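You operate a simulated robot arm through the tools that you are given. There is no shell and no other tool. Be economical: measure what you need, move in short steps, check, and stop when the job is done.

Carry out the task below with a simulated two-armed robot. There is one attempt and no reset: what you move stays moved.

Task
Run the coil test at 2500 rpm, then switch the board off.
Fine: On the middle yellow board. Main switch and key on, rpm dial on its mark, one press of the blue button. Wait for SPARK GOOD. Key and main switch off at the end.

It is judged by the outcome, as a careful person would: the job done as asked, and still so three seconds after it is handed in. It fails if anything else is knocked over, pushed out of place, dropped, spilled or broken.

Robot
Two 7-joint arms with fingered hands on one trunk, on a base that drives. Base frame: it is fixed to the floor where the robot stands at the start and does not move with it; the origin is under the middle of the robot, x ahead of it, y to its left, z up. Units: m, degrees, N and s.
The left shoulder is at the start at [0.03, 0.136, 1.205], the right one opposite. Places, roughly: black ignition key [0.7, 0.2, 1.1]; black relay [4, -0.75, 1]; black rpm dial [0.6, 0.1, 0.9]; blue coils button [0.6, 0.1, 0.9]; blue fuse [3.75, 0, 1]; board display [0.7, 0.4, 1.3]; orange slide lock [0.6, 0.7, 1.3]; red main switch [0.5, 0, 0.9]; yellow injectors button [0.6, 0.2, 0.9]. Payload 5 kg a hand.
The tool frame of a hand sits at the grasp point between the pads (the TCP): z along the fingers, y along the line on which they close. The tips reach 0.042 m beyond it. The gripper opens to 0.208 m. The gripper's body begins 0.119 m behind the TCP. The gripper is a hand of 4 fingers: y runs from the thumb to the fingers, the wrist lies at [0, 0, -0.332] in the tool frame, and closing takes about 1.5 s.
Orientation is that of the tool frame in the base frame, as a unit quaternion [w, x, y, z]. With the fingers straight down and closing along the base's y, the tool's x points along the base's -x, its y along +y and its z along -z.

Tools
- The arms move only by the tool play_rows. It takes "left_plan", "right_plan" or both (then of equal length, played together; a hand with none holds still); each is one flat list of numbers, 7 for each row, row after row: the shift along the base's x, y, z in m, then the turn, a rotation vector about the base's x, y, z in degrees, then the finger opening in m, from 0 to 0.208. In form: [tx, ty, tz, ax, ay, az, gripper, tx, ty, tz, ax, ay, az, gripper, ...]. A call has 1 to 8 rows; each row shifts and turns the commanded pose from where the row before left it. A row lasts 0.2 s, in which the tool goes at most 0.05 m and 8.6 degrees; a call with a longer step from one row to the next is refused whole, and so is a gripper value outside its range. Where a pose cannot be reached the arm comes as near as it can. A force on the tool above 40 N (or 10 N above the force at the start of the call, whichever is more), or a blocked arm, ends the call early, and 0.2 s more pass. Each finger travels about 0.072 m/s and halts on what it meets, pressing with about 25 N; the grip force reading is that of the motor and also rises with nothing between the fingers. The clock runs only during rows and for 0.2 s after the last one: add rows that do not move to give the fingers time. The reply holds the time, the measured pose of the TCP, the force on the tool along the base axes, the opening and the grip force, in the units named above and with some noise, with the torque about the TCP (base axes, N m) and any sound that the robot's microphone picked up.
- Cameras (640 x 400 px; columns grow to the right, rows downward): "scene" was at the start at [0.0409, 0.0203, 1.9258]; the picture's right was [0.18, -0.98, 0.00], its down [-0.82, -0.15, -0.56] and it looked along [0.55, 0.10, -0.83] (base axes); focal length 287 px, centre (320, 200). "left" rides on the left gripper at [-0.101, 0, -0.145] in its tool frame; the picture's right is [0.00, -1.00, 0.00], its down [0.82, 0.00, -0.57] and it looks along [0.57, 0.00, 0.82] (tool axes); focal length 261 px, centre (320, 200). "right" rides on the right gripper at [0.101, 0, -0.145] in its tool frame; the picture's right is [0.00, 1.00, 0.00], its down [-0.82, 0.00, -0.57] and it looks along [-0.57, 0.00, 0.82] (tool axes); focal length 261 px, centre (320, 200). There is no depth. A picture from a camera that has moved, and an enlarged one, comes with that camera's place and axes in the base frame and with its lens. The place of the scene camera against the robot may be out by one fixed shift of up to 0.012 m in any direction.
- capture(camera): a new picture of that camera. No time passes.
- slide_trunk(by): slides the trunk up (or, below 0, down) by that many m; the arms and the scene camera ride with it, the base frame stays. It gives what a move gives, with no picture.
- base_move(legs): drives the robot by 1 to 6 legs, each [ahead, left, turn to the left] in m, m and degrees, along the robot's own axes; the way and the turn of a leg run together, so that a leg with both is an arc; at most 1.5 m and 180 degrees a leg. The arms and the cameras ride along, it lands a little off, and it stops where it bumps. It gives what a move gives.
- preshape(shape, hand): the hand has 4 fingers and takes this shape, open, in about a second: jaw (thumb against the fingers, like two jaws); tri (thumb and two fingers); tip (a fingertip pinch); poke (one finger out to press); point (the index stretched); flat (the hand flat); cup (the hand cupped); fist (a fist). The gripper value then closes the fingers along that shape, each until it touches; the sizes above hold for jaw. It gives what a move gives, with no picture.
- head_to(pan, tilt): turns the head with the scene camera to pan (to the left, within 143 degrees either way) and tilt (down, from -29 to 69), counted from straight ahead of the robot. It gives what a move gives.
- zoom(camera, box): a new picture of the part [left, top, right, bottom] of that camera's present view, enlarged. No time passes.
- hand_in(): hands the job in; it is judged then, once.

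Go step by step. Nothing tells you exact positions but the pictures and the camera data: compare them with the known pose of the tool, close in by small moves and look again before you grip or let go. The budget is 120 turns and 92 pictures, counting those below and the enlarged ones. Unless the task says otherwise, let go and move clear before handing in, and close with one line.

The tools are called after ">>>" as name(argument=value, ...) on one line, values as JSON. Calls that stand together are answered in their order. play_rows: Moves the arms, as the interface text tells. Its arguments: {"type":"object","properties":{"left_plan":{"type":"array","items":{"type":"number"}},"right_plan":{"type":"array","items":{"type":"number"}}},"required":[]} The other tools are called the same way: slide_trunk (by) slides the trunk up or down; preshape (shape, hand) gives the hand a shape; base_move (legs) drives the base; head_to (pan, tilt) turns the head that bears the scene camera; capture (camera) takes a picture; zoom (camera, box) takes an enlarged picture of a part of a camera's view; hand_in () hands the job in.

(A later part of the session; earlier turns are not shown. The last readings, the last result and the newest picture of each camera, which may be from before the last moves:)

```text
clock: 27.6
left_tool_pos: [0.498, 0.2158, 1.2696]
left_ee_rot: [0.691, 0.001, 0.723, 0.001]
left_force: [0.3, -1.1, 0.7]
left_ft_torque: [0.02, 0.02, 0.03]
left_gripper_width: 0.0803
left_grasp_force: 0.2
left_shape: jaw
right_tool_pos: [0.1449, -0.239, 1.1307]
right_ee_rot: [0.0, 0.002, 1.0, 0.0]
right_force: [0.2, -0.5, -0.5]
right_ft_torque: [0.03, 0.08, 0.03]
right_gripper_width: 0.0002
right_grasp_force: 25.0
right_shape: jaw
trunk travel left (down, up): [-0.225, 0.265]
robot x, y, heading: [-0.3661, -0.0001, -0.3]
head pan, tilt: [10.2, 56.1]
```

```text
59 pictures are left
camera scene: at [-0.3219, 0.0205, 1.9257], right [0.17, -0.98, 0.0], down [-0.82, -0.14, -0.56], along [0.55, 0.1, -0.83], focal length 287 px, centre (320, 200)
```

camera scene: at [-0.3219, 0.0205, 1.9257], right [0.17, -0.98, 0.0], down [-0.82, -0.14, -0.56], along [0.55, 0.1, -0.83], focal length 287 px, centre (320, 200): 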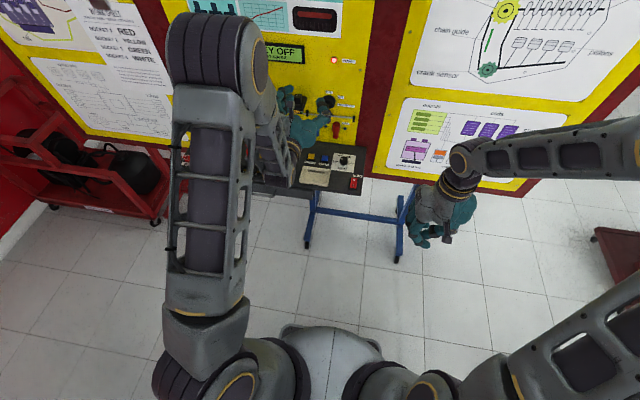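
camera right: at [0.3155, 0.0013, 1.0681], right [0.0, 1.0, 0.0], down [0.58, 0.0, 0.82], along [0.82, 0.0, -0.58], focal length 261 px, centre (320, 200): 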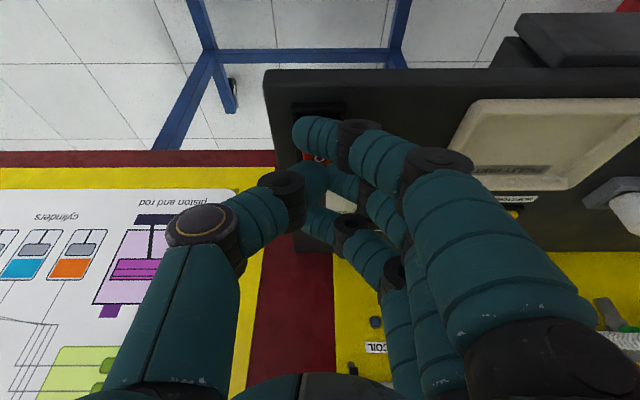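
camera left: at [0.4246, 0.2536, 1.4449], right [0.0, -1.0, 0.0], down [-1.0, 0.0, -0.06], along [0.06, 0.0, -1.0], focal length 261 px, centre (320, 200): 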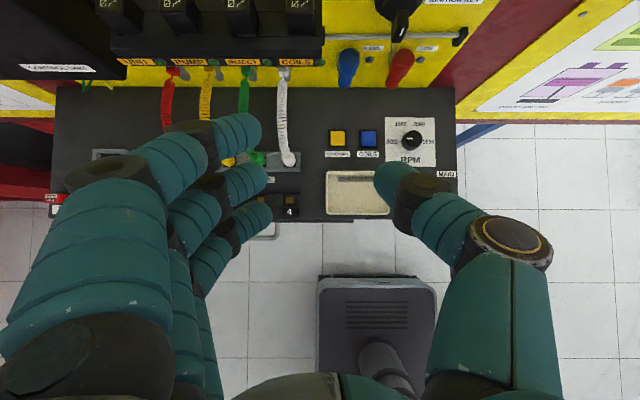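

The left hand now points forward. I'll look through its camera.

>>> capture(camera="left")

>>> head_to(pan=8, tilt=40)

>>> capture(camera="scene")

```text
58 pictures are left
camera left: at [0.3586, 0.2172, 1.3762], right [0.0, -1.0, 0.0], down [-0.61, 0.0, -0.79], along [0.79, 0.0, -0.61], focal length 261 px, centre (320, 200)
```

left: 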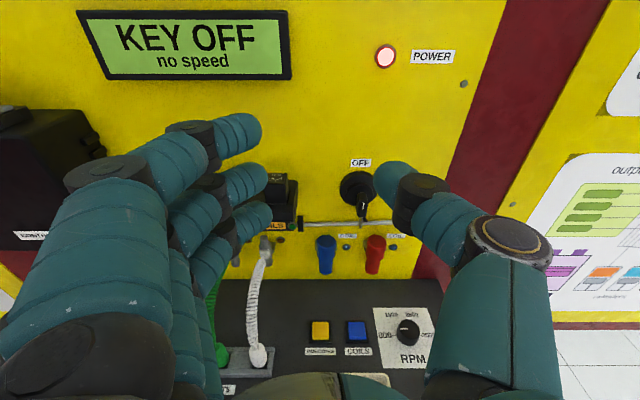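

```text
clock: 28.4
left_tool_pos: [0.4961, 0.2149, 1.2691]
left_ee_rot: [0.69, 0.001, 0.724, 0.001]
left_force: [-0.2, 0.5, -0.3]
left_ft_torque: [0.03, -0.01, 0.02]
left_gripper_width: 0.08
left_grasp_force: 0.1
left_shape: jaw
right_tool_pos: [0.1442, -0.2388, 1.1311]
right_ee_rot: [0.001, 0.003, 1.0, -0.001]
right_force: [-0.1, -0.1, 0.9]
right_ft_torque: [0.02, -0.01, -0.01]
right_gripper_width: 0.0
right_grasp_force: 24.9
right_shape: jaw
trunk travel left (down, up): [-0.225, 0.265]
robot x, y, heading: [-0.3599, -0.003, -0.4]
head pan, tilt: [8.0, 40.0]
```

```text
57 pictures are left
camera scene: at [-0.3088, 0.0199, 1.9477], right [0.13, -0.99, 0.0], down [-0.64, -0.09, -0.77], along [0.76, 0.1, -0.64], focal length 287 px, centre (320, 200)
```

scene: 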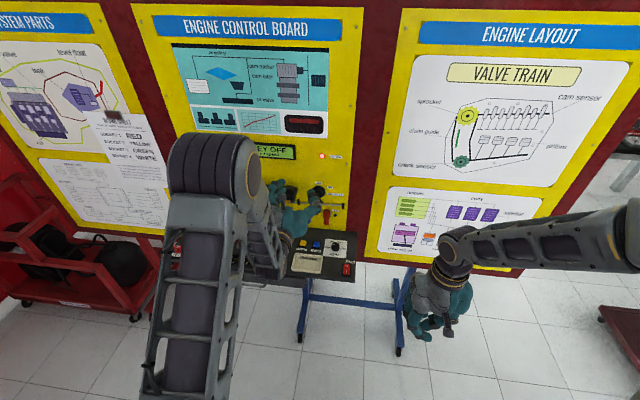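

>>> zoom(camera="left", box=[310, 140, 420, 260])

```text
3.33 times, centred on (365, 200) of left
camera zoom: at [0.3579, 0.2167, 1.3767], right [0.0, -1.0, 0.0], down [-0.61, 0.0, -0.79], along [0.79, 0.0, -0.61], focal length 869 px, centre (170, 200)
```

zoom: 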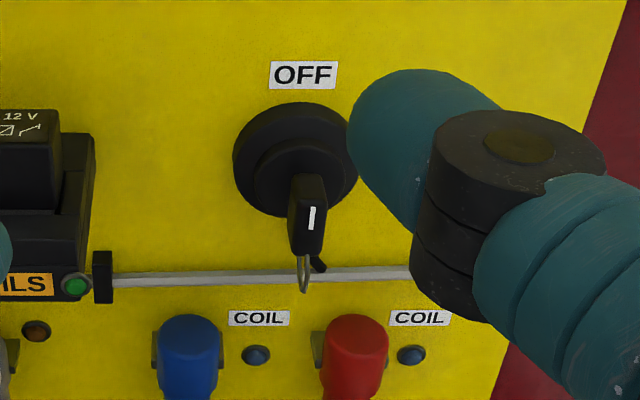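

The key bow is clear: its axis is at y≈0.157, z≈1.142 and its front face at x≈0.65. I'll line the hand up in front of it first.

>>> play_rows(left_plan=[0.005, -0.015, -0.032, 0, -0.9, 0, 0.05, 0.005, -0.015, -0.032, 0, -0.9, 0, 0.05, 0.01, -0.015, -0.032, 0, -0.8, 0, 0.05, 0.02, -0.014, -0.031, 0, 0, 0, 0.05, 0.02, 0, 0, 0, 0, 0, 0.05, 0, 0, 0, 0, 0, 0, 0.05])

>>> capture(camera="left")

```text
clock: 29.8
left_tool_pos: [0.5585, 0.1565, 1.1411]
left_ee_rot: [0.707, 0.002, 0.707, -0.001]
left_force: [0.3, -0.5, -0.5]
left_ft_torque: [0.01, -0.02, 0.01]
left_gripper_width: 0.0503
left_grasp_force: 0.0
left_shape: jaw
right_tool_pos: [0.1436, -0.2384, 1.1311]
right_ee_rot: [0.001, 0.003, 1.0, -0.001]
right_force: [-0.7, -0.2, 0.6]
right_ft_torque: [0.02, 0.01, -0.01]
right_gripper_width: 0.0
right_grasp_force: 25.0
right_shape: jaw
trunk travel left (down, up): [-0.225, 0.265]
robot x, y, heading: [-0.3644, -0.0005, -0.6]
head pan, tilt: [8.0, 40.0]
```

```text
55 pictures are left
camera left: at [0.4158, 0.1578, 1.2413], right [0.0, -1.0, 0.0], down [-0.57, 0.0, -0.82], along [0.82, 0.0, -0.57], focal length 261 px, centre (320, 200)
```

left: 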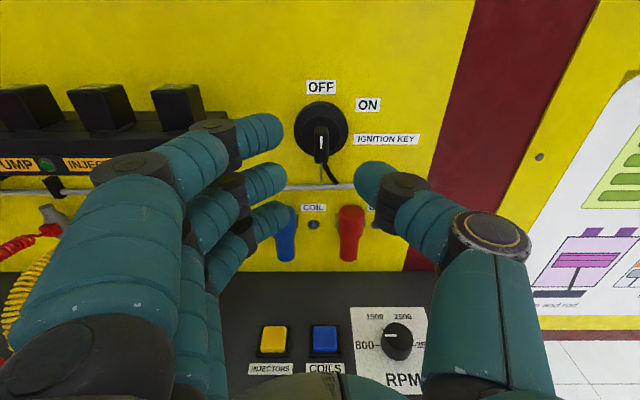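

Alignment looks right: the key bow is at (0.651, 0.157, 1.143). I'll narrow the opening to about 0.035 and advance slowly, watching the force.

>>> play_rows(left_plan=[0, 0, 0.001, 0, 0, 0, 0.035, 0.02, 0, 0, 0, 0, 0, 0.035, 0.015, 0, 0, 0, 0, 0, 0.035, 0.012, 0, 0, 0, 0, 0, 0.035, 0, 0, 0, 0, 0, 0, 0.035])

>>> capture(camera="left")

```text
clock: 31.0
left_tool_pos: [0.6037, 0.1575, 1.1451]
left_ee_rot: [0.707, 0.001, 0.707, 0.0]
left_force: [0.4, 0.1, -0.3]
left_ft_torque: [-0.02, 0.04, -0.03]
left_gripper_width: 0.0357
left_grasp_force: 0.0
left_shape: jaw
right_tool_pos: [0.1448, -0.2373, 1.1311]
right_ee_rot: [0.0, 0.002, 1.0, -0.001]
right_force: [-0.1, 0.7, -0.5]
right_ft_torque: [-0.03, -0.05, 0.01]
right_gripper_width: 0.0002
right_grasp_force: 25.2
right_shape: jaw
trunk travel left (down, up): [-0.225, 0.265]
robot x, y, heading: [-0.3634, -0.0015, -0.4]
head pan, tilt: [8.0, 40.0]
```

```text
54 pictures are left
camera left: at [0.4614, 0.1586, 1.2441], right [0.0, -1.0, 0.0], down [-0.57, 0.0, -0.82], along [0.82, 0.0, -0.57], focal length 261 px, centre (320, 200)
```

left: 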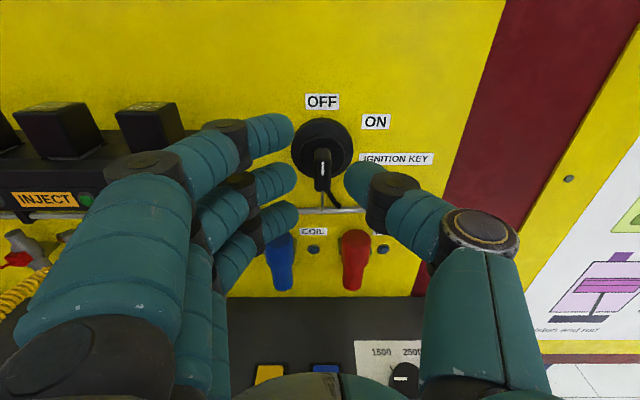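

The fingers straddle the key nicely. I'll advance another 0.022 m and then close.

>>> play_rows(left_plan=[0.008, -0.001, -0.001, 0, 0, 0, 0.035, 0.008, 0, -0.001, 0, 0, 0, 0.035, 0.006, 0, 0, 0, 0, 0, 0.035, 0, 0, 0, 0, 0, 0, 0.035])

>>> zoom(camera="left", box=[200, 80, 440, 240])

```text
clock: 32.0
left_tool_pos: [0.6261, 0.1549, 1.1423]
left_ee_rot: [0.706, 0.003, 0.708, 0.0]
left_force: [-0.5, -0.9, -0.6]
left_ft_torque: [0.02, 0.03, 0.03]
left_gripper_width: 0.0353
left_grasp_force: 0.1
left_shape: jaw
right_tool_pos: [0.1431, -0.239, 1.1314]
right_ee_rot: [0.001, 0.002, 1.0, -0.001]
right_force: [0.4, 0.3, -0.3]
right_ft_torque: [0.0, 0.0, 0.01]
right_gripper_width: 0.0
right_grasp_force: 25.0
right_shape: jaw
trunk travel left (down, up): [-0.225, 0.265]
robot x, y, heading: [-0.3628, 0.0051, -0.3]
head pan, tilt: [8.0, 40.0]
```

```text
2.50 times, centred on (320, 160) of left
camera zoom: at [0.4832, 0.1572, 1.242], right [0.0, -1.0, 0.0], down [-0.57, 0.0, -0.82], along [0.82, 0.0, -0.57], focal length 652 px, centre (320, 300)
```

zoom: 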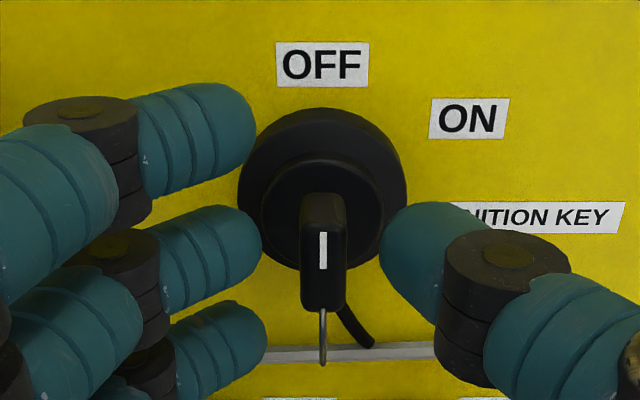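

The middle finger and thumb bracket the bow. I'll close the fingers.

>>> play_rows(left_plan=[0, 0.001, 0, 0, 0, 0, 0, 0, 0, 0, 0, 0, 0, 0, 0, 0, 0, 0, 0, 0, 0, 0, 0, 0, 0, 0, 0, 0, 0, 0, 0, 0, 0, 0, 0])

>>> zoom(camera="left", box=[200, 80, 440, 240])

```text
clock: 33.2
left_tool_pos: [0.6265, 0.1539, 1.1417]
left_ee_rot: [0.707, 0.004, 0.708, -0.001]
left_force: [2.5, -8.6, 0.0]
left_ft_torque: [0.0, 0.03, -0.09]
left_gripper_width: 0.0003
left_grasp_force: 25.1
left_shape: jaw
right_tool_pos: [0.1447, -0.2403, 1.1319]
right_ee_rot: [0.001, 0.003, 1.0, 0.0]
right_force: [0.2, 1.1, 0.1]
right_ft_torque: [0.01, 0.01, 0.0]
right_gripper_width: 0.0
right_grasp_force: 25.6
right_shape: jaw
trunk travel left (down, up): [-0.225, 0.265]
robot x, y, heading: [-0.3649, 0.001, -0.2]
head pan, tilt: [8.0, 40.0]
```

```text
2.50 times, centred on (320, 160) of left
camera zoom: at [0.4837, 0.1559, 1.2419], right [0.0, -1.0, 0.0], down [-0.57, 0.0, -0.82], along [0.82, 0.0, -0.57], focal length 652 px, centre (320, 300)
```

zoom: 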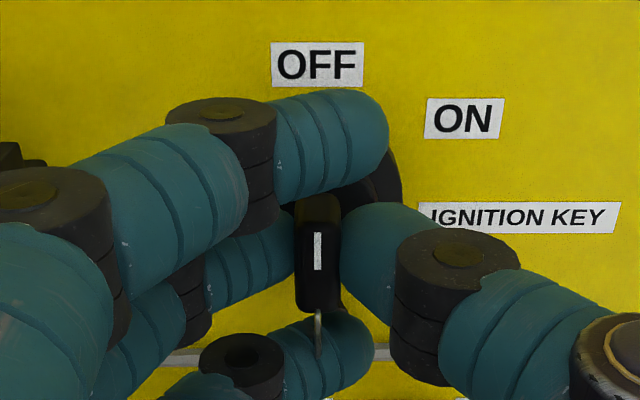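

The bow is held between the middle finger and thumb. I'll turn clockwise about +x toward ON.

>>> play_rows(left_plan=[0, 0.001, 0, 7, 0, 0, 0, 0, 0.001, 0, 7, 0, 0, 0, 0, 0, 0, 7, 0, 0, 0, 0, 0, 0, 7, 0, 0, 0, 0, 0, 0, 7, 0, 0, 0])

>>> capture(camera="left")

```text
clock: 34.4
left_tool_pos: [0.6252, 0.1548, 1.1427]
left_ee_rot: [0.673, 0.216, 0.675, 0.214]
left_force: [6.4, -19.1, -0.3]
left_ft_torque: [-0.06, -0.01, -0.47]
left_gripper_width: 0.0002
left_grasp_force: 25.1
left_shape: jaw
right_tool_pos: [0.1436, -0.24, 1.1312]
right_ee_rot: [0.0, 0.002, 1.0, 0.001]
right_force: [-0.1, 0.0, -0.8]
right_ft_torque: [-0.01, -0.01, -0.03]
right_gripper_width: 0.0001
right_grasp_force: 25.1
right_shape: jaw
trunk travel left (down, up): [-0.225, 0.265]
robot x, y, heading: [-0.3656, -0.0005, -0.4]
head pan, tilt: [8.0, 40.0]
```

```text
51 pictures are left
camera left: at [0.483, 0.098, 1.2234], right [0.0, -0.82, -0.58], down [-0.57, 0.47, -0.67], along [0.82, 0.33, -0.47], focal length 261 px, centre (320, 200)
```

left: 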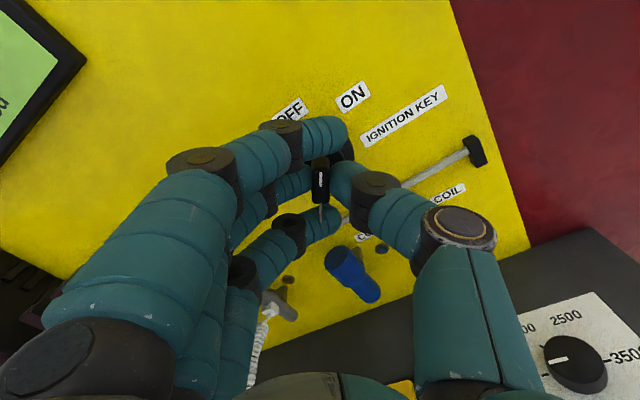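

The key turns with the hand. I'll ease the sideways load and continue.

>>> play_rows(left_plan=[0, -0.002, 0, 6, 0, 0, 0, 0, -0.001, 0, 6, 0, 0, 0])

>>> zoom(camera="scene", box=[240, 120, 360, 240])

```text
clock: 35.0
left_tool_pos: [0.6265, 0.1548, 1.1417]
left_ee_rot: [0.647, 0.285, 0.648, 0.283]
left_force: [4.7, -17.6, -1.0]
left_ft_torque: [-0.04, -0.02, -0.4]
left_gripper_width: 0.0
left_grasp_force: 25.5
left_shape: jaw
right_tool_pos: [0.1445, -0.2393, 1.1297]
right_ee_rot: [0.001, 0.003, 1.0, 0.0]
right_force: [0.9, -0.1, 0.6]
right_ft_torque: [-0.02, 0.03, 0.05]
right_gripper_width: 0.0
right_grasp_force: 24.6
right_shape: jaw
trunk travel left (down, up): [-0.225, 0.265]
robot x, y, heading: [-0.3631, 0.0016, -0.6]
head pan, tilt: [8.0, 40.0]
```

```text
3.33 times, centred on (300, 180) of scene
camera zoom: at [-0.3082, 0.0176, 1.9478], right [0.13, -0.99, 0.0], down [-0.64, -0.09, -0.77], along [0.76, 0.1, -0.64], focal length 956 px, centre (387, 267)
```

zoom: 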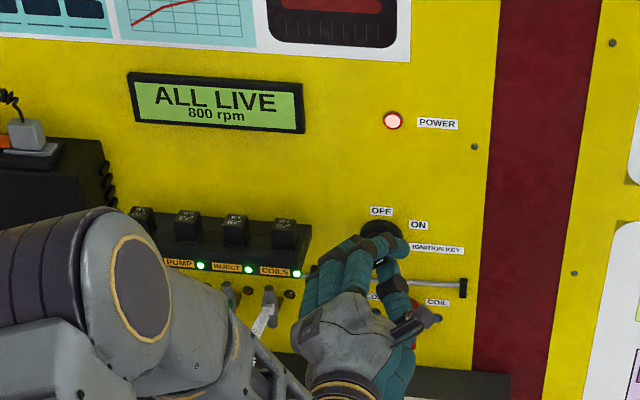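

The display reads "ALL LIVE 800 rpm", so the key is on. I'll turn a few more degrees to seat it, then open and back away.

>>> play_rows(left_plan=[0, 0, 0, 5, 0, 0, 0, 0, 0, 0, 0, 0, 0, 0.02, 0, 0, 0, 0, 0, 0, 0.05, 0, 0, 0, 0, 0, 0, 0.05, 0, 0, 0, 0, 0, 0, 0.05])

>>> play_rows(left_plan=[-0.02, 0, 0, 0, 0, 0, 0.05, -0.04, 0, 0, 0, 0, 0, 0.05, -0.04, 0, 0, 0, 0, 0, 0.05, -0.03, 0, 0, 0, 0, 0, 0.05, 0, 0, 0, 0, 0, 0, 0.05])

>>> capture(camera="left")

>>> capture(camera="scene")

```text
clock: 36.2
left_tool_pos: [0.6254, 0.1561, 1.1412]
left_ee_rot: [0.634, 0.311, 0.636, 0.311]
left_force: [-0.9, -0.7, -0.4]
left_ft_torque: [0.0, 0.03, 0.01]
left_gripper_width: 0.0492
left_grasp_force: 0.1
left_shape: jaw
right_tool_pos: [0.1435, -0.2385, 1.1304]
right_ee_rot: [0.0, 0.002, 1.0, -0.001]
right_force: [-0.3, 1.1, -1.0]
right_ft_torque: [-0.01, 0.01, 0.0]
right_gripper_width: 0.0
right_grasp_force: 24.4
right_shape: jaw
trunk travel left (down, up): [-0.225, 0.265]
robot x, y, heading: [-0.3641, 0.0031, -0.4]
head pan, tilt: [8.0, 40.0]
```

```text
clock: 37.4
left_tool_pos: [0.4957, 0.1525, 1.1408]
left_ee_rot: [0.634, 0.311, 0.637, 0.31]
left_force: [0.0, -0.3, -0.6]
left_ft_torque: [0.02, -0.01, 0.02]
left_gripper_width: 0.0495
left_grasp_force: 0.0
left_shape: jaw
right_tool_pos: [0.1447, -0.2392, 1.1317]
right_ee_rot: [0.001, 0.002, 1.0, 0.0]
right_force: [0.8, -0.4, -0.4]
right_ft_torque: [0.03, 0.04, 0.02]
right_gripper_width: 0.0
right_grasp_force: 24.9
right_shape: jaw
trunk travel left (down, up): [-0.225, 0.265]
robot x, y, heading: [-0.3653, -0.0003, -0.3]
head pan, tilt: [8.0, 40.0]
```

```text
49 pictures are left
camera left: at [0.3522, 0.0738, 1.2024], right [0.0, -0.62, -0.79], down [-0.57, 0.65, -0.5], along [0.82, 0.45, -0.36], focal length 261 px, centre (320, 200)
```

left: 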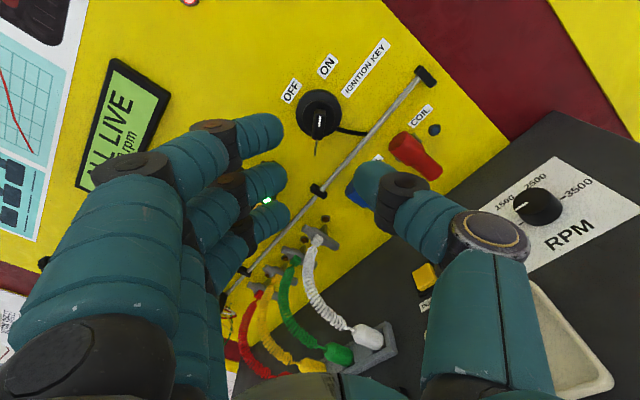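

```text
48 pictures are left
camera scene: at [-0.3082, 0.0194, 1.9477], right [0.13, -0.99, 0.0], down [-0.64, -0.09, -0.77], along [0.76, 0.1, -0.64], focal length 287 px, centre (320, 200)
```

scene: 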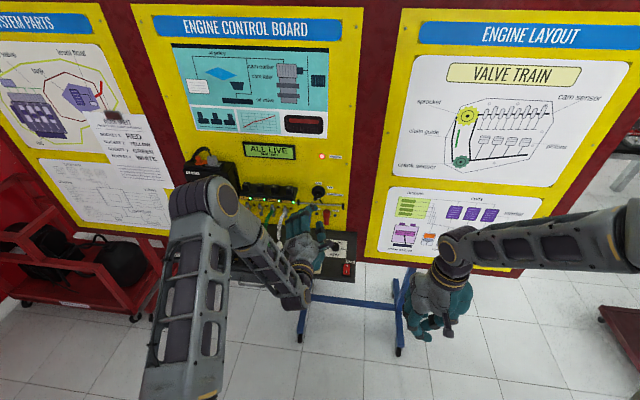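

The key stays on. I'll move the left hand up and to the left so the dial is clear, then drive forward 0.15 m so the right hand can reach it comfortably.

>>> play_rows(left_plan=[-0.02, 0.03, 0.03, 0, 0, 0, 0.05, -0.02, 0.03, 0.03, 0, 0, 0, 0.05, -0.02, 0.03, 0.03, 0, 0, 0, 0.05, -0.02, 0.03, 0.03, 0, 0, 0, 0.05, -0.02, 0.03, 0.03, 0, 0, 0, 0.05])

>>> base_move(legs=[[0.15, 0, 0]])

>>> head_to(pan=3, tilt=50)

>>> capture(camera="scene")

```text
clock: 38.6
left_tool_pos: [0.3903, 0.3068, 1.2904]
left_ee_rot: [0.635, 0.312, 0.635, 0.311]
left_force: [-0.5, 0.5, -0.8]
left_ft_torque: [0.0, -0.02, 0.03]
left_gripper_width: 0.0497
left_grasp_force: 0.0
left_shape: jaw
right_tool_pos: [0.1426, -0.2384, 1.1334]
right_ee_rot: [0.002, 0.002, 1.0, -0.001]
right_force: [-1.5, 0.4, 0.2]
right_ft_torque: [-0.05, -0.16, 0.02]
right_gripper_width: 0.0002
right_grasp_force: 25.1
right_shape: jaw
trunk travel left (down, up): [-0.225, 0.265]
robot x, y, heading: [-0.3686, 0.0024, -0.1]
head pan, tilt: [8.0, 40.0]
```

```text
clock: 40.0
left_tool_pos: [0.5463, 0.3026, 1.2891]
left_ee_rot: [0.634, 0.313, 0.636, 0.309]
left_force: [0.7, -0.4, -2.0]
left_ft_torque: [-0.02, -0.08, -0.01]
left_gripper_width: 0.0498
left_grasp_force: 0.1
left_shape: jaw
right_tool_pos: [0.2966, -0.2402, 1.13]
right_ee_rot: [0.0, 0.004, 1.0, -0.001]
right_force: [0.7, -0.2, -0.6]
right_ft_torque: [0.0, 0.15, 0.0]
right_gripper_width: 0.0
right_grasp_force: 24.9
right_shape: jaw
trunk travel left (down, up): [-0.225, 0.265]
robot x, y, heading: [-0.2096, 0.0009, -0.5]
head pan, tilt: [8.0, 40.0]
```

```text
clock: 40.7
left_tool_pos: [0.545, 0.3037, 1.2904]
left_ee_rot: [0.634, 0.312, 0.635, 0.31]
left_force: [-1.2, -0.3, 0.0]
left_ft_torque: [0.02, -0.01, -0.02]
left_gripper_width: 0.0498
left_grasp_force: 0.1
left_shape: jaw
right_tool_pos: [0.2943, -0.2415, 1.1306]
right_ee_rot: [0.001, 0.003, 1.0, -0.001]
right_force: [0.1, 0.2, 0.2]
right_ft_torque: [0.0, -0.04, -0.02]
right_gripper_width: 0.0
right_grasp_force: 24.9
right_shape: jaw
trunk travel left (down, up): [-0.225, 0.265]
robot x, y, heading: [-0.2076, -0.0027, -0.4]
head pan, tilt: [3.0, 50.0]
```

```text
47 pictures are left
camera scene: at [-0.1643, 0.0111, 1.9337], right [0.05, -1.0, 0.0], down [-0.76, -0.03, -0.64], along [0.64, 0.03, -0.77], focal length 287 px, centre (320, 200)
```

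scene: 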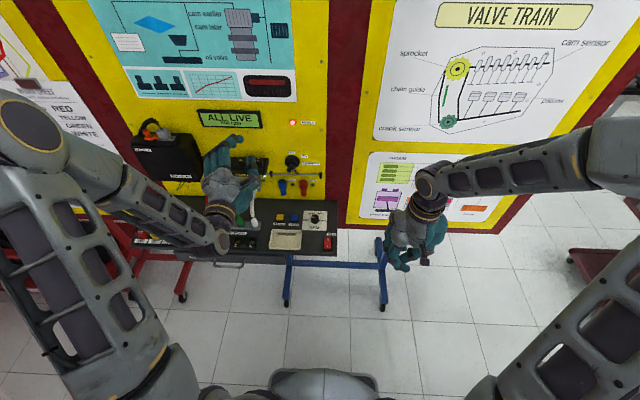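

Now I'll bring the right hand over the dial with a yaw of +60° and the jaw open, shifting the left hand a little further left at the same time.

>>> play_rows(right_plan=[0.033, 0.034, 0, 0, 0, 7, 0.08, 0.033, 0.034, 0, 0, 0, 7, 0.08, 0.033, 0.034, 0, 0, 0, 7, 0.08, 0.033, 0.034, 0, 0, 0, 7, 0.08, 0.033, 0.034, 0, 0, 0, 8, 0.08, 0.033, 0.034, 0, 0, 0, 8, 0.08, 0.033, 0.034, 0, 0, 0, 8, 0.08, 0.033, 0.034, 0, 0, 0, 8, 0.08], left_plan=[0, 0.012, 0.005, 0, 0, 0, 0.05, 0, 0.012, 0.005, 0, 0, 0, 0.05, 0, 0.012, 0.005, 0, 0, 0, 0.05, 0, 0.012, 0.005, 0, 0, 0, 0.05, 0, 0.012, 0.005, 0, 0, 0, 0.05, 0, 0.012, 0.005, 0, 0, 0, 0.05, 0, 0.012, 0.005, 0, 0, 0, 0.05, 0, 0.012, 0.005, 0, 0, 0, 0.05])

>>> capture(camera="right")

>>> capture(camera="scene")

```text
clock: 42.5
left_tool_pos: [0.5478, 0.4004, 1.3252]
left_ee_rot: [0.634, 0.313, 0.637, 0.308]
left_force: [-0.5, 2.1, -1.0]
left_ft_torque: [0.0, -0.11, -0.12]
left_gripper_width: 0.0499
left_grasp_force: 0.0
left_shape: jaw
right_tool_pos: [0.5615, 0.0314, 1.1323]
right_ee_rot: [-0.001, -0.498, 0.867, -0.001]
right_force: [0.7, 1.2, -1.2]
right_ft_torque: [-0.05, 0.17, 0.02]
right_gripper_width: 0.0795
right_grasp_force: 0.0
right_shape: jaw
trunk travel left (down, up): [-0.225, 0.265]
robot x, y, heading: [-0.2136, -0.0012, -0.5]
head pan, tilt: [3.0, 50.0]
```

```text
46 pictures are left
camera right: at [0.5114, -0.0543, 1.2769], right [-0.86, 0.51, 0.0], down [0.42, 0.71, 0.57], along [0.29, 0.49, -0.82], focal length 261 px, centre (320, 200)
```

right: 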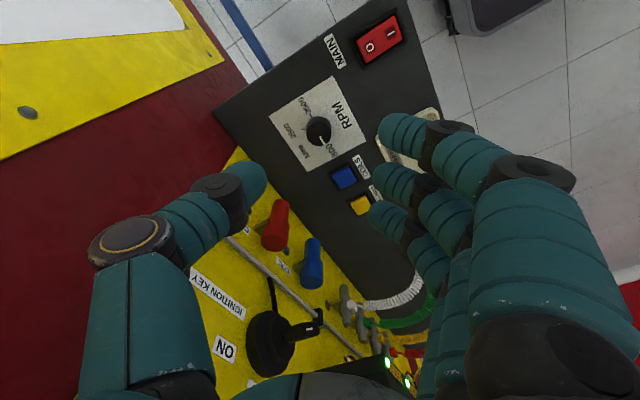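

```text
45 pictures are left
camera scene: at [-0.1619, 0.0135, 1.9335], right [0.04, -1.0, 0.0], down [-0.77, -0.04, -0.64], along [0.64, 0.03, -0.77], focal length 287 px, centre (320, 200)
```

scene: 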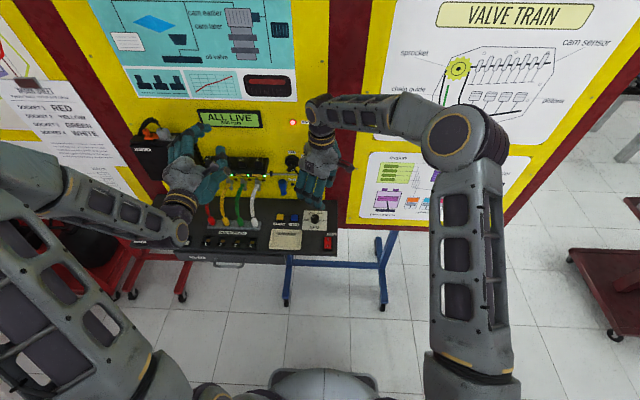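

The dial appears at about (0.579, 0.060). I'll come down above it and check again.

>>> play_rows(right_plan=[0.006, 0.01, -0.04, 0, 0, 0, 0.08, 0.006, 0.01, -0.04, 0, 0, 0, 0.08, 0.0055, 0.009, -0.03, 0, 0, 0, 0.08, 0, 0, 0, 0, 0, 0, 0.08])

>>> capture(camera="right")

>>> zoom(camera="scene", box=[260, 180, 360, 260])

```text
clock: 43.5
left_tool_pos: [0.5454, 0.3998, 1.3277]
left_ee_rot: [0.635, 0.312, 0.636, 0.309]
left_force: [0.2, 1.0, 0.5]
left_ft_torque: [-0.01, 0.04, 0.02]
left_gripper_width: 0.0498
left_grasp_force: 0.1
left_shape: jaw
right_tool_pos: [0.5792, 0.0611, 1.0224]
right_ee_rot: [0.002, -0.496, 0.868, 0.001]
right_force: [-0.3, -0.1, 0.7]
right_ft_torque: [0.01, -0.06, -0.01]
right_gripper_width: 0.0797
right_grasp_force: 0.1
right_shape: jaw
trunk travel left (down, up): [-0.225, 0.265]
robot x, y, heading: [-0.21, -0.0029, -0.5]
head pan, tilt: [3.0, 50.0]
```

```text
44 pictures are left
camera right: at [0.5274, -0.0264, 1.1668], right [-0.86, 0.51, 0.0], down [0.42, 0.7, 0.57], along [0.29, 0.49, -0.82], focal length 261 px, centre (320, 200)
```

right: 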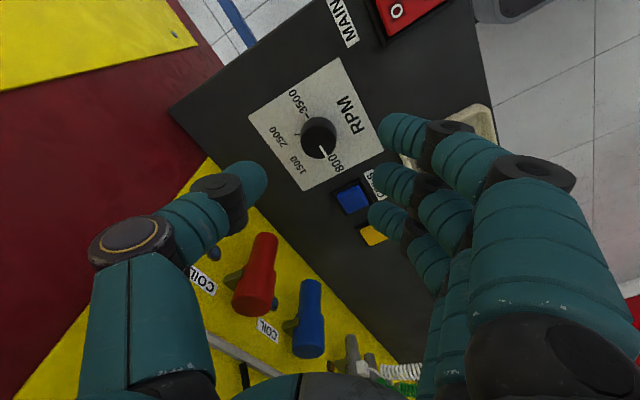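

```text
5.00 times, centred on (310, 220) of scene
camera zoom: at [-0.1644, 0.0106, 1.9337], right [0.05, -1.0, 0.0], down [-0.77, -0.03, -0.64], along [0.64, 0.03, -0.77], focal length 1435 px, centre (370, 100)
```

zoom: 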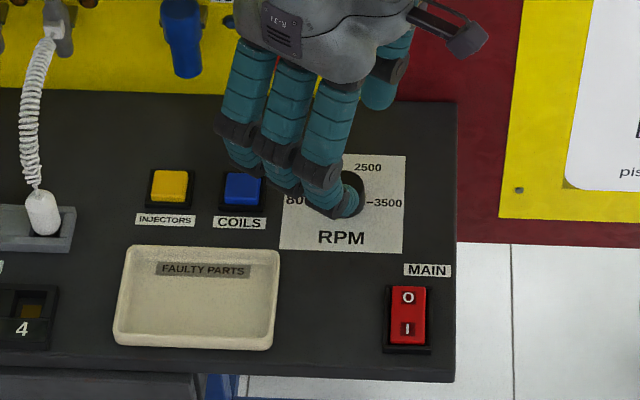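

Well centred. I'll lower to a TCP height of about 0.962 and check before closing.

>>> play_rows(right_plan=[-0.001, -0.002, -0.025, 0, 0, 0, 0.08, 0, 0, -0.02, 0, 0, 0, 0.08, 0, 0, -0.015, 0, 0, 0, 0.08, 0, 0, 0, 0, 0, 0, 0.08])

>>> capture(camera="right")

```text
clock: 44.5
left_tool_pos: [0.5458, 0.3999, 1.3277]
left_ee_rot: [0.635, 0.312, 0.636, 0.309]
left_force: [0.0, 0.0, 0.5]
left_ft_torque: [-0.03, 0.04, -0.01]
left_gripper_width: 0.0497
left_grasp_force: 0.0
left_shape: jaw
right_tool_pos: [0.5783, 0.0603, 0.9628]
right_ee_rot: [0.001, -0.496, 0.868, 0.0]
right_force: [-0.7, 0.4, 0.0]
right_ft_torque: [0.01, -0.07, 0.02]
right_gripper_width: 0.0796
right_grasp_force: 0.0
right_shape: jaw
trunk travel left (down, up): [-0.225, 0.265]
robot x, y, heading: [-0.2141, -0.0038, -0.3]
head pan, tilt: [3.0, 50.0]
```

```text
42 pictures are left
camera right: at [0.5268, -0.0268, 1.1067], right [-0.86, 0.51, 0.0], down [0.42, 0.71, 0.57], along [0.29, 0.49, -0.82], focal length 261 px, centre (320, 200)
```

right: 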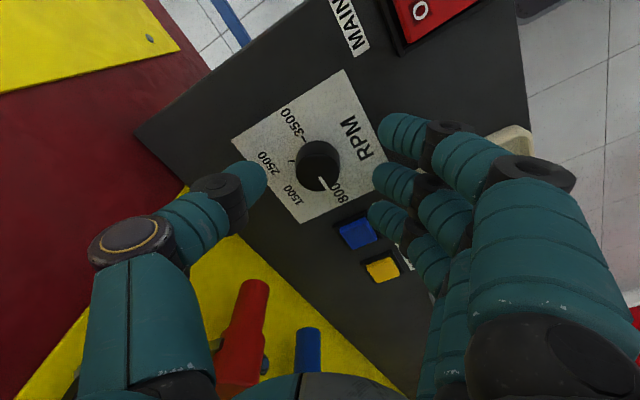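

The knob is slightly ahead of the fingertip line, so I'll shift a few mm and close on it.

>>> play_rows(right_plan=[-0.002, -0.004, -0.006, 0, 0, 0, 0.06, 0, 0, 0, 0, 0, 0, 0.03, 0, 0, 0, 0, 0, 0, 0, 0, 0, 0, 0, 0, 0, 0, 0, 0, 0, 0, 0, 0, 0, 0, 0, 0, 0, 0, 0, 0])

>>> capture(camera="right")

```text
clock: 45.9
left_tool_pos: [0.5463, 0.3994, 1.328]
left_ee_rot: [0.635, 0.312, 0.635, 0.31]
left_force: [0.2, 0.6, -0.6]
left_ft_torque: [-0.02, 0.0, -0.01]
left_gripper_width: 0.0498
left_grasp_force: 0.0
left_shape: jaw
right_tool_pos: [0.5758, 0.0547, 0.9586]
right_ee_rot: [0.002, -0.496, 0.868, 0.0]
right_force: [4.4, -6.7, 20.4]
right_ft_torque: [-0.42, -0.39, -0.04]
right_gripper_width: 0.0083
right_grasp_force: 24.7
right_shape: jaw
trunk travel left (down, up): [-0.225, 0.265]
robot x, y, heading: [-0.2139, 0.0008, -0.5]
head pan, tilt: [3.0, 50.0]
```

```text
41 pictures are left
camera right: at [0.5253, -0.032, 1.1033], right [-0.86, 0.51, 0.0], down [0.42, 0.7, 0.57], along [0.3, 0.49, -0.82], focal length 261 px, centre (320, 200)
```

right: 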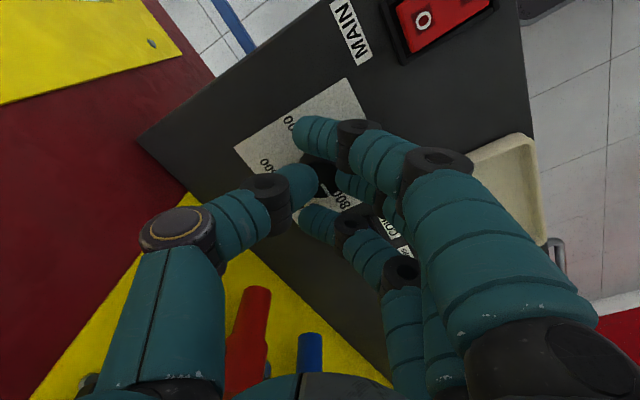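

The knob seems held between thumb and middle finger, with about 20 N of upward load. I'll ease up 2 mm and try a short turn.

>>> play_rows(right_plan=[0, 0, 0.002, 0, 0, -6, 0, 0, 0, 0, 0, 0, -6, 0, 0, 0, 0, 0, 0, -6, 0, 0, 0, 0, 0, 0, -6, 0, 0, 0, 0, 0, 0, 0, 0])

>>> capture(camera="right")

>>> zoom(camera="scene", box=[180, 90, 340, 250])

```text
clock: 47.1
left_tool_pos: [0.5452, 0.4002, 1.3279]
left_ee_rot: [0.634, 0.313, 0.635, 0.31]
left_force: [0.1, 0.1, 0.2]
left_ft_torque: [-0.01, -0.01, -0.02]
left_gripper_width: 0.0499
left_grasp_force: 0.1
left_shape: jaw
right_tool_pos: [0.5746, 0.0558, 0.9596]
right_ee_rot: [0.003, -0.306, 0.952, 0.0]
right_force: [11.8, -1.1, 26.0]
right_ft_torque: [-0.31, -0.7, -0.07]
right_gripper_width: 0.0084
right_grasp_force: 25.2
right_shape: jaw
trunk travel left (down, up): [-0.225, 0.265]
robot x, y, heading: [-0.2081, -0.0014, -0.5]
head pan, tilt: [3.0, 50.0]
```

```text
40 pictures are left
camera right: at [0.4923, -0.0024, 1.103], right [-0.58, 0.82, 0.0], down [0.67, 0.47, 0.58], along [0.47, 0.33, -0.82], focal length 261 px, centre (320, 200)
```

right: 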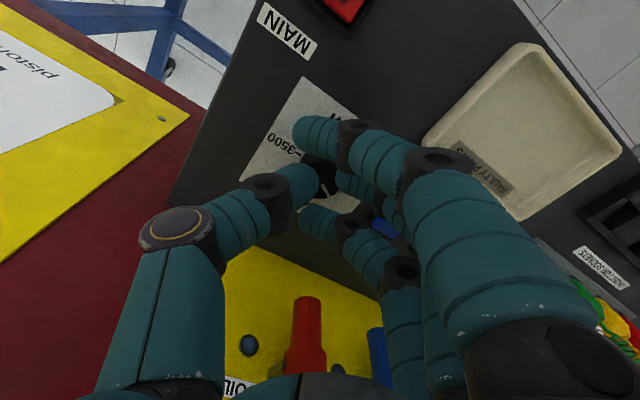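

```text
2.50 times, centred on (260, 170) of scene
camera zoom: at [-0.1648, 0.011, 1.9338], right [0.05, -1.0, 0.0], down [-0.77, -0.03, -0.64], along [0.64, 0.03, -0.77], focal length 717 px, centre (470, 275)
```

zoom: 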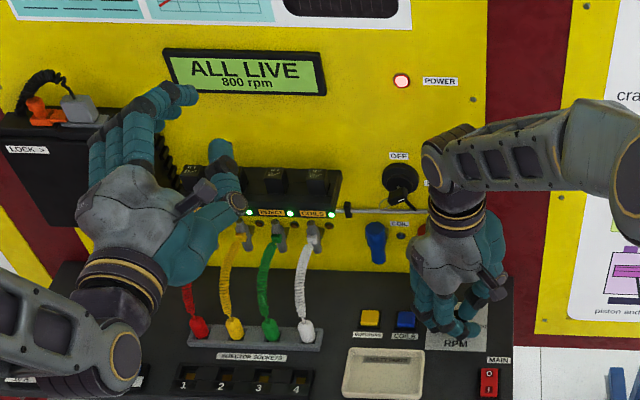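

>>> zoom(camera="right", box=[270, 110, 390, 230])

```text
3.33 times, centred on (330, 170) of right
camera zoom: at [0.4923, -0.0024, 1.103], right [-0.58, 0.82, 0.0], down [0.67, 0.47, 0.58], along [0.47, 0.33, -0.82], focal length 869 px, centre (287, 300)
```

zoom: 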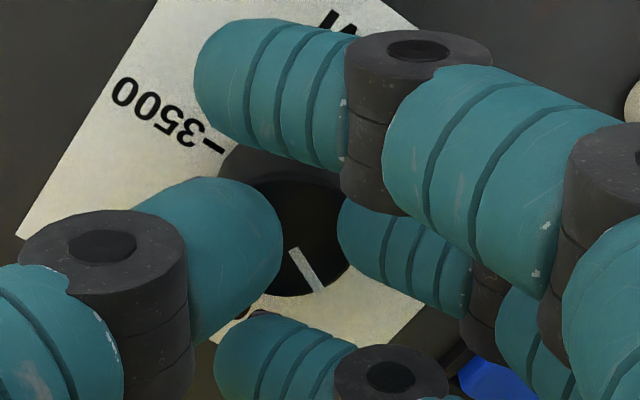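

The pointer has turned along with the hand, so the grip works. I'll keep turning to around yaw −14°.

>>> play_rows(right_plan=[0, 0, 0, 0, 0, -6.5, 0, 0, 0, 0, 0, 0, -6.5, 0, 0, 0, 0, 0, 0, -6.5, 0, 0, 0, 0, 0, 0, -6.5, 0, 0, 0, 0, 0, 0, -6.5, 0, 0, 0, 0, 0, 0, -6.5, 0, 0, 0, 0, 0, 0, -6.5, 0, 0, 0, 0, 0, 0, -4.5, 0])

>>> zoom(camera="right", box=[240, 80, 400, 230])

>>> zoom(camera="scene", box=[180, 90, 340, 250])

```text
clock: 48.9
left_tool_pos: [0.5447, 0.3997, 1.3287]
left_ee_rot: [0.635, 0.312, 0.635, 0.309]
left_force: [0.4, 1.3, -0.5]
left_ft_torque: [0.04, -0.01, -0.01]
left_gripper_width: 0.0499
left_grasp_force: 0.1
left_shape: jaw
right_tool_pos: [0.571, 0.0564, 0.9574]
right_ee_rot: [0.0, 0.127, 0.992, -0.002]
right_force: [-1.2, 14.1, 22.5]
right_ft_torque: [0.82, -0.16, 0.08]
right_gripper_width: 0.0077
right_grasp_force: 24.9
right_shape: jaw
trunk travel left (down, up): [-0.225, 0.265]
robot x, y, heading: [-0.2103, -0.0009, -0.4]
head pan, tilt: [3.0, 50.0]
```

```text
2.67 times, centred on (320, 155) of right
camera zoom: at [0.475, 0.0825, 1.1023], right [0.25, 0.97, 0.0], down [0.79, -0.21, 0.57], along [0.55, -0.15, -0.82], focal length 695 px, centre (320, 320)
```

zoom: 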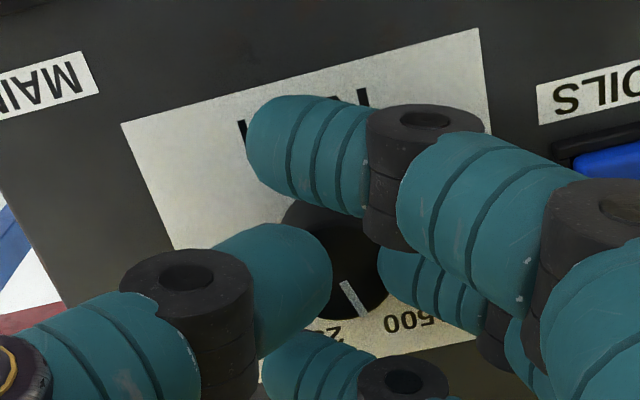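

```text
2.50 times, centred on (260, 170) of scene
camera zoom: at [-0.1659, 0.0123, 1.9337], right [0.05, -1.0, 0.0], down [-0.76, -0.04, -0.64], along [0.64, 0.03, -0.77], focal length 717 px, centre (470, 275)
```

zoom: 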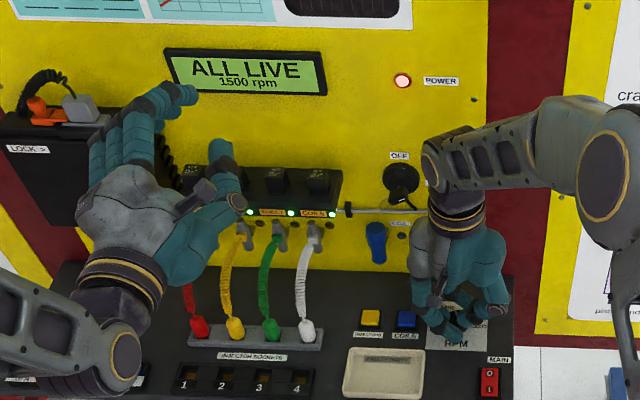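

The display now reads 1500 rpm, so the knob is turning. I'll open, rotate the hand back about 52°, and regrasp.

>>> play_rows(right_plan=[0, 0, 0, 0, 0, 0, 0.03, 0, 0, 0, 0, 0, 0, 0.08, 0, 0, 0, 0, 0, 0, 0.08, 0, 0, 0, 0, 0, 0, 0.08, 0.003, 0.002, 0.008, 0, 0, 0, 0.08, 0.002, 0.001, 0.007, 0, 0, 0, 0.08])

>>> play_rows(right_plan=[0, 0, 0, 0, 0, 7.5, 0.08, 0, 0, 0, 0, 0, 7.5, 0.08, 0, 0, 0, 0, 0, 7.5, 0.08, 0, 0, 0, 0, 0, 7.5, 0.08, 0, 0, 0, 0, 0, 7.5, 0.08, 0, 0, 0, 0, 0, 7.5, 0.08, 0, 0, 0, 0, 0, 7.5, 0.08, 0, 0, 0, 0, 0, 0, 0.08])

>>> capture(camera="right")

```text
clock: 50.3
left_tool_pos: [0.5447, 0.3994, 1.3271]
left_ee_rot: [0.635, 0.312, 0.635, 0.31]
left_force: [-0.6, 0.7, 0.6]
left_ft_torque: [-0.02, -0.01, -0.01]
left_gripper_width: 0.0499
left_grasp_force: 0.0
left_shape: jaw
right_tool_pos: [0.5798, 0.0582, 0.9718]
right_ee_rot: [0.0, 0.125, 0.992, -0.001]
right_force: [-0.3, -0.8, -0.9]
right_ft_torque: [0.01, -0.02, 0.01]
right_gripper_width: 0.0791
right_grasp_force: 0.1
right_shape: jaw
trunk travel left (down, up): [-0.225, 0.265]
robot x, y, heading: [-0.2122, -0.0021, -0.4]
head pan, tilt: [3.0, 50.0]
```

```text
clock: 52.1
left_tool_pos: [0.5443, 0.3986, 1.3282]
left_ee_rot: [0.634, 0.313, 0.636, 0.31]
left_force: [-0.5, 1.3, 0.5]
left_ft_torque: [0.01, -0.02, -0.04]
left_gripper_width: 0.05
left_grasp_force: 0.0
left_shape: jaw
right_tool_pos: [0.5795, 0.0577, 0.9712]
right_ee_rot: [0.001, -0.327, 0.945, 0.001]
right_force: [-0.4, 0.1, 0.3]
right_ft_torque: [0.0, 0.0, 0.01]
right_gripper_width: 0.0792
right_grasp_force: 0.1
right_shape: jaw
trunk travel left (down, up): [-0.225, 0.265]
robot x, y, heading: [-0.2139, 0.0004, -0.2]
head pan, tilt: [3.0, 50.0]
```

```text
35 pictures are left
camera right: at [0.5003, -0.0043, 1.1164], right [-0.61, 0.79, 0.0], down [0.65, 0.5, 0.57], along [0.45, 0.35, -0.82], focal length 261 px, centre (320, 200)
```

right: 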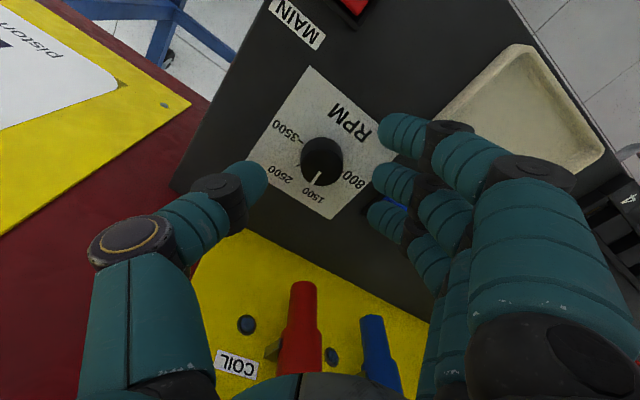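

The pointer sits at 1500. I'll lower, regrasp the knob, and check.

>>> play_rows(right_plan=[-0.002, -0.001, -0.007, 0, 0, 0, 0.06, -0.001, -0.001, -0.005, 0, 0, 0, 0.03, 0, 0, 0, 0, 0, 0, 0, 0, 0, 0, 0, 0, 0, 0, 0, 0, 0, 0, 0, 0, 0, 0, 0, 0, 0, 0, 0, 0, 0, 0, 0, 0, 0, -6, 0, 0, 0, 0, 0, 0, -6, 0])

>>> play_rows(right_plan=[0, 0, 0, 0, 0, -6.5, 0, 0, 0, 0, 0, 0, -6.5, 0, 0, 0, 0, 0, 0, -6.5, 0, 0, 0, 0, 0, 0, -6.5, 0, 0, 0, 0, 0, 0, -6.5, 0, 0, 0, 0, 0, 0, -4.5, 0])

>>> zoom(camera="right", box=[240, 80, 400, 230])

>>> zoom(camera="scene", box=[180, 90, 340, 250])

```text
clock: 53.9
left_tool_pos: [0.5452, 0.3994, 1.3283]
left_ee_rot: [0.634, 0.312, 0.636, 0.31]
left_force: [0.2, 0.6, -0.6]
left_ft_torque: [-0.01, 0.01, 0.0]
left_gripper_width: 0.0498
left_grasp_force: 0.0
left_shape: jaw
right_tool_pos: [0.5766, 0.0558, 0.9604]
right_ee_rot: [0.002, -0.226, 0.974, -0.001]
right_force: [5.6, -0.7, 13.9]
right_ft_torque: [-0.07, -0.25, -0.05]
right_gripper_width: 0.005
right_grasp_force: 24.7
right_shape: jaw
trunk travel left (down, up): [-0.225, 0.265]
robot x, y, heading: [-0.2121, 0.0012, -0.1]
head pan, tilt: [3.0, 50.0]
```

```text
clock: 55.3
left_tool_pos: [0.544, 0.4002, 1.3287]
left_ee_rot: [0.634, 0.312, 0.635, 0.311]
left_force: [-0.3, -0.3, -0.5]
left_ft_torque: [-0.03, 0.01, -0.04]
left_gripper_width: 0.0496
left_grasp_force: 0.0
left_shape: jaw
right_tool_pos: [0.5756, 0.057, 0.9603]
right_ee_rot: [0.001, 0.095, 0.995, 0.0]
right_force: [-5.4, 6.3, 13.9]
right_ft_torque: [0.49, 0.19, 0.09]
right_gripper_width: 0.0045
right_grasp_force: 25.1
right_shape: jaw
trunk travel left (down, up): [-0.225, 0.265]
robot x, y, heading: [-0.2119, -0.0023, -0.3]
head pan, tilt: [3.0, 50.0]
```

```text
2.67 times, centred on (320, 155) of right
camera zoom: at [0.4766, 0.0765, 1.1048], right [0.19, 0.98, 0.0], down [0.8, -0.16, 0.57], along [0.56, -0.11, -0.82], focal length 695 px, centre (320, 320)
```

zoom: 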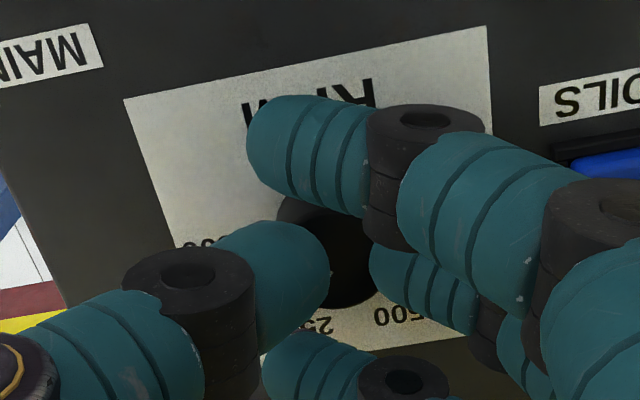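

```text
2.50 times, centred on (260, 170) of scene
camera zoom: at [-0.1655, 0.0117, 1.9337], right [0.05, -1.0, 0.0], down [-0.76, -0.04, -0.64], along [0.64, 0.03, -0.77], focal length 717 px, centre (470, 275)
```

zoom: 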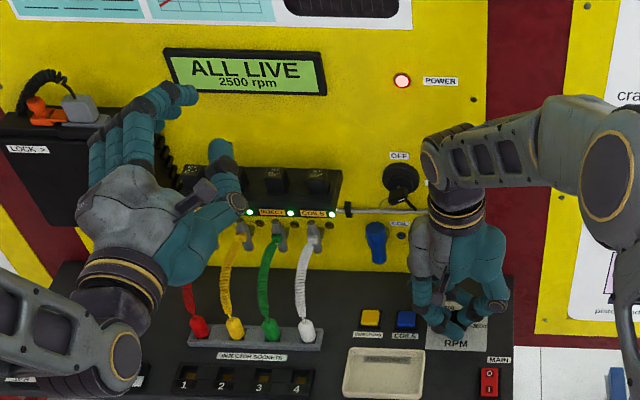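

The display reads 2500 rpm. I'll release, lift straight up, and check that the pointer is on its mark.

>>> play_rows(right_plan=[0, 0, 0, 0, 0, 0, 0.03, 0, 0, 0, 0, 0, 0, 0.08, 0, 0, 0, 0, 0, 0, 0.08, 0, 0, 0, 0, 0, 0, 0.08, 0, 0, 0.02, 0, 0, 0, 0.08, 0, 0, 0.04, 0, 0, 0, 0.08, 0, 0, 0.04, 0, 0, 0, 0.08])

>>> zoom(camera="right", box=[240, 50, 420, 200])

```text
clock: 56.9
left_tool_pos: [0.5451, 0.4003, 1.3289]
left_ee_rot: [0.634, 0.312, 0.636, 0.31]
left_force: [-1.3, 0.2, 0.4]
left_ft_torque: [0.0, 0.01, 0.04]
left_gripper_width: 0.0496
left_grasp_force: 0.0
left_shape: jaw
right_tool_pos: [0.5756, 0.0538, 1.0589]
right_ee_rot: [0.001, 0.095, 0.995, -0.001]
right_force: [-1.2, -0.3, -0.7]
right_ft_torque: [-0.01, -0.11, -0.01]
right_gripper_width: 0.0794
right_grasp_force: 0.1
right_shape: jaw
trunk travel left (down, up): [-0.225, 0.265]
robot x, y, heading: [-0.2128, -0.0037, -0.5]
head pan, tilt: [3.0, 50.0]
```

```text
2.67 times, centred on (330, 125) of right
camera zoom: at [0.4779, 0.0738, 1.205], right [0.19, 0.98, 0.0], down [0.8, -0.16, 0.57], along [0.56, -0.11, -0.82], focal length 695 px, centre (293, 400)
```

zoom: 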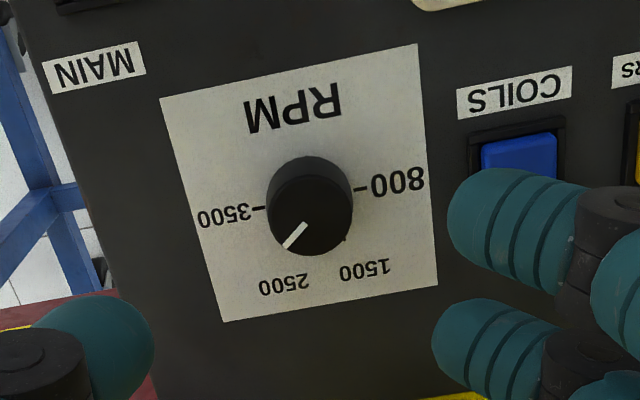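

The pointer may be a bit past the 2500 mark, so I'll zoom in to judge it.

>>> zoom(camera="right", box=[295, 80, 395, 180])

>>> zoom(camera="scene", box=[280, 190, 350, 250])

```text
4.00 times, centred on (345, 130) of right
camera zoom: at [0.4779, 0.0738, 1.205], right [0.19, 0.98, 0.0], down [0.8, -0.16, 0.57], along [0.56, -0.11, -0.82], focal length 1043 px, centre (220, 480)
```

zoom: 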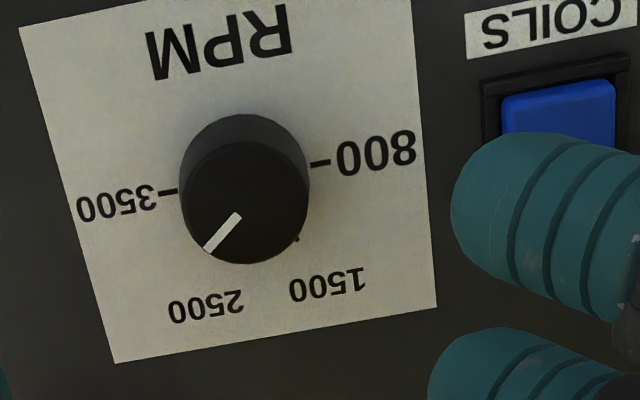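

```text
6.67 times, centred on (315, 220) of scene
camera zoom: at [-0.1646, 0.0107, 1.9337], right [0.05, -1.0, 0.0], down [-0.77, -0.03, -0.64], along [0.64, 0.03, -0.77], focal length 1913 px, centre (353, 67)
```

zoom: 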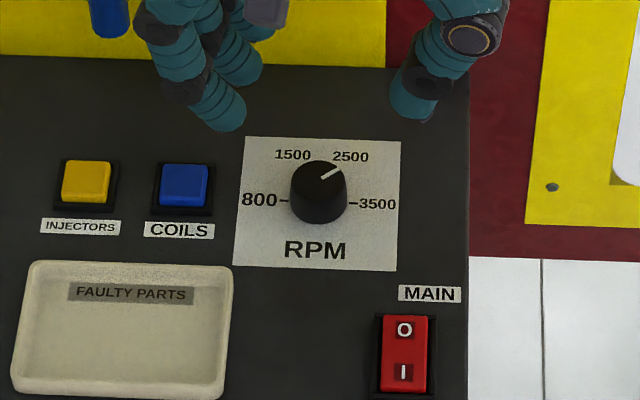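

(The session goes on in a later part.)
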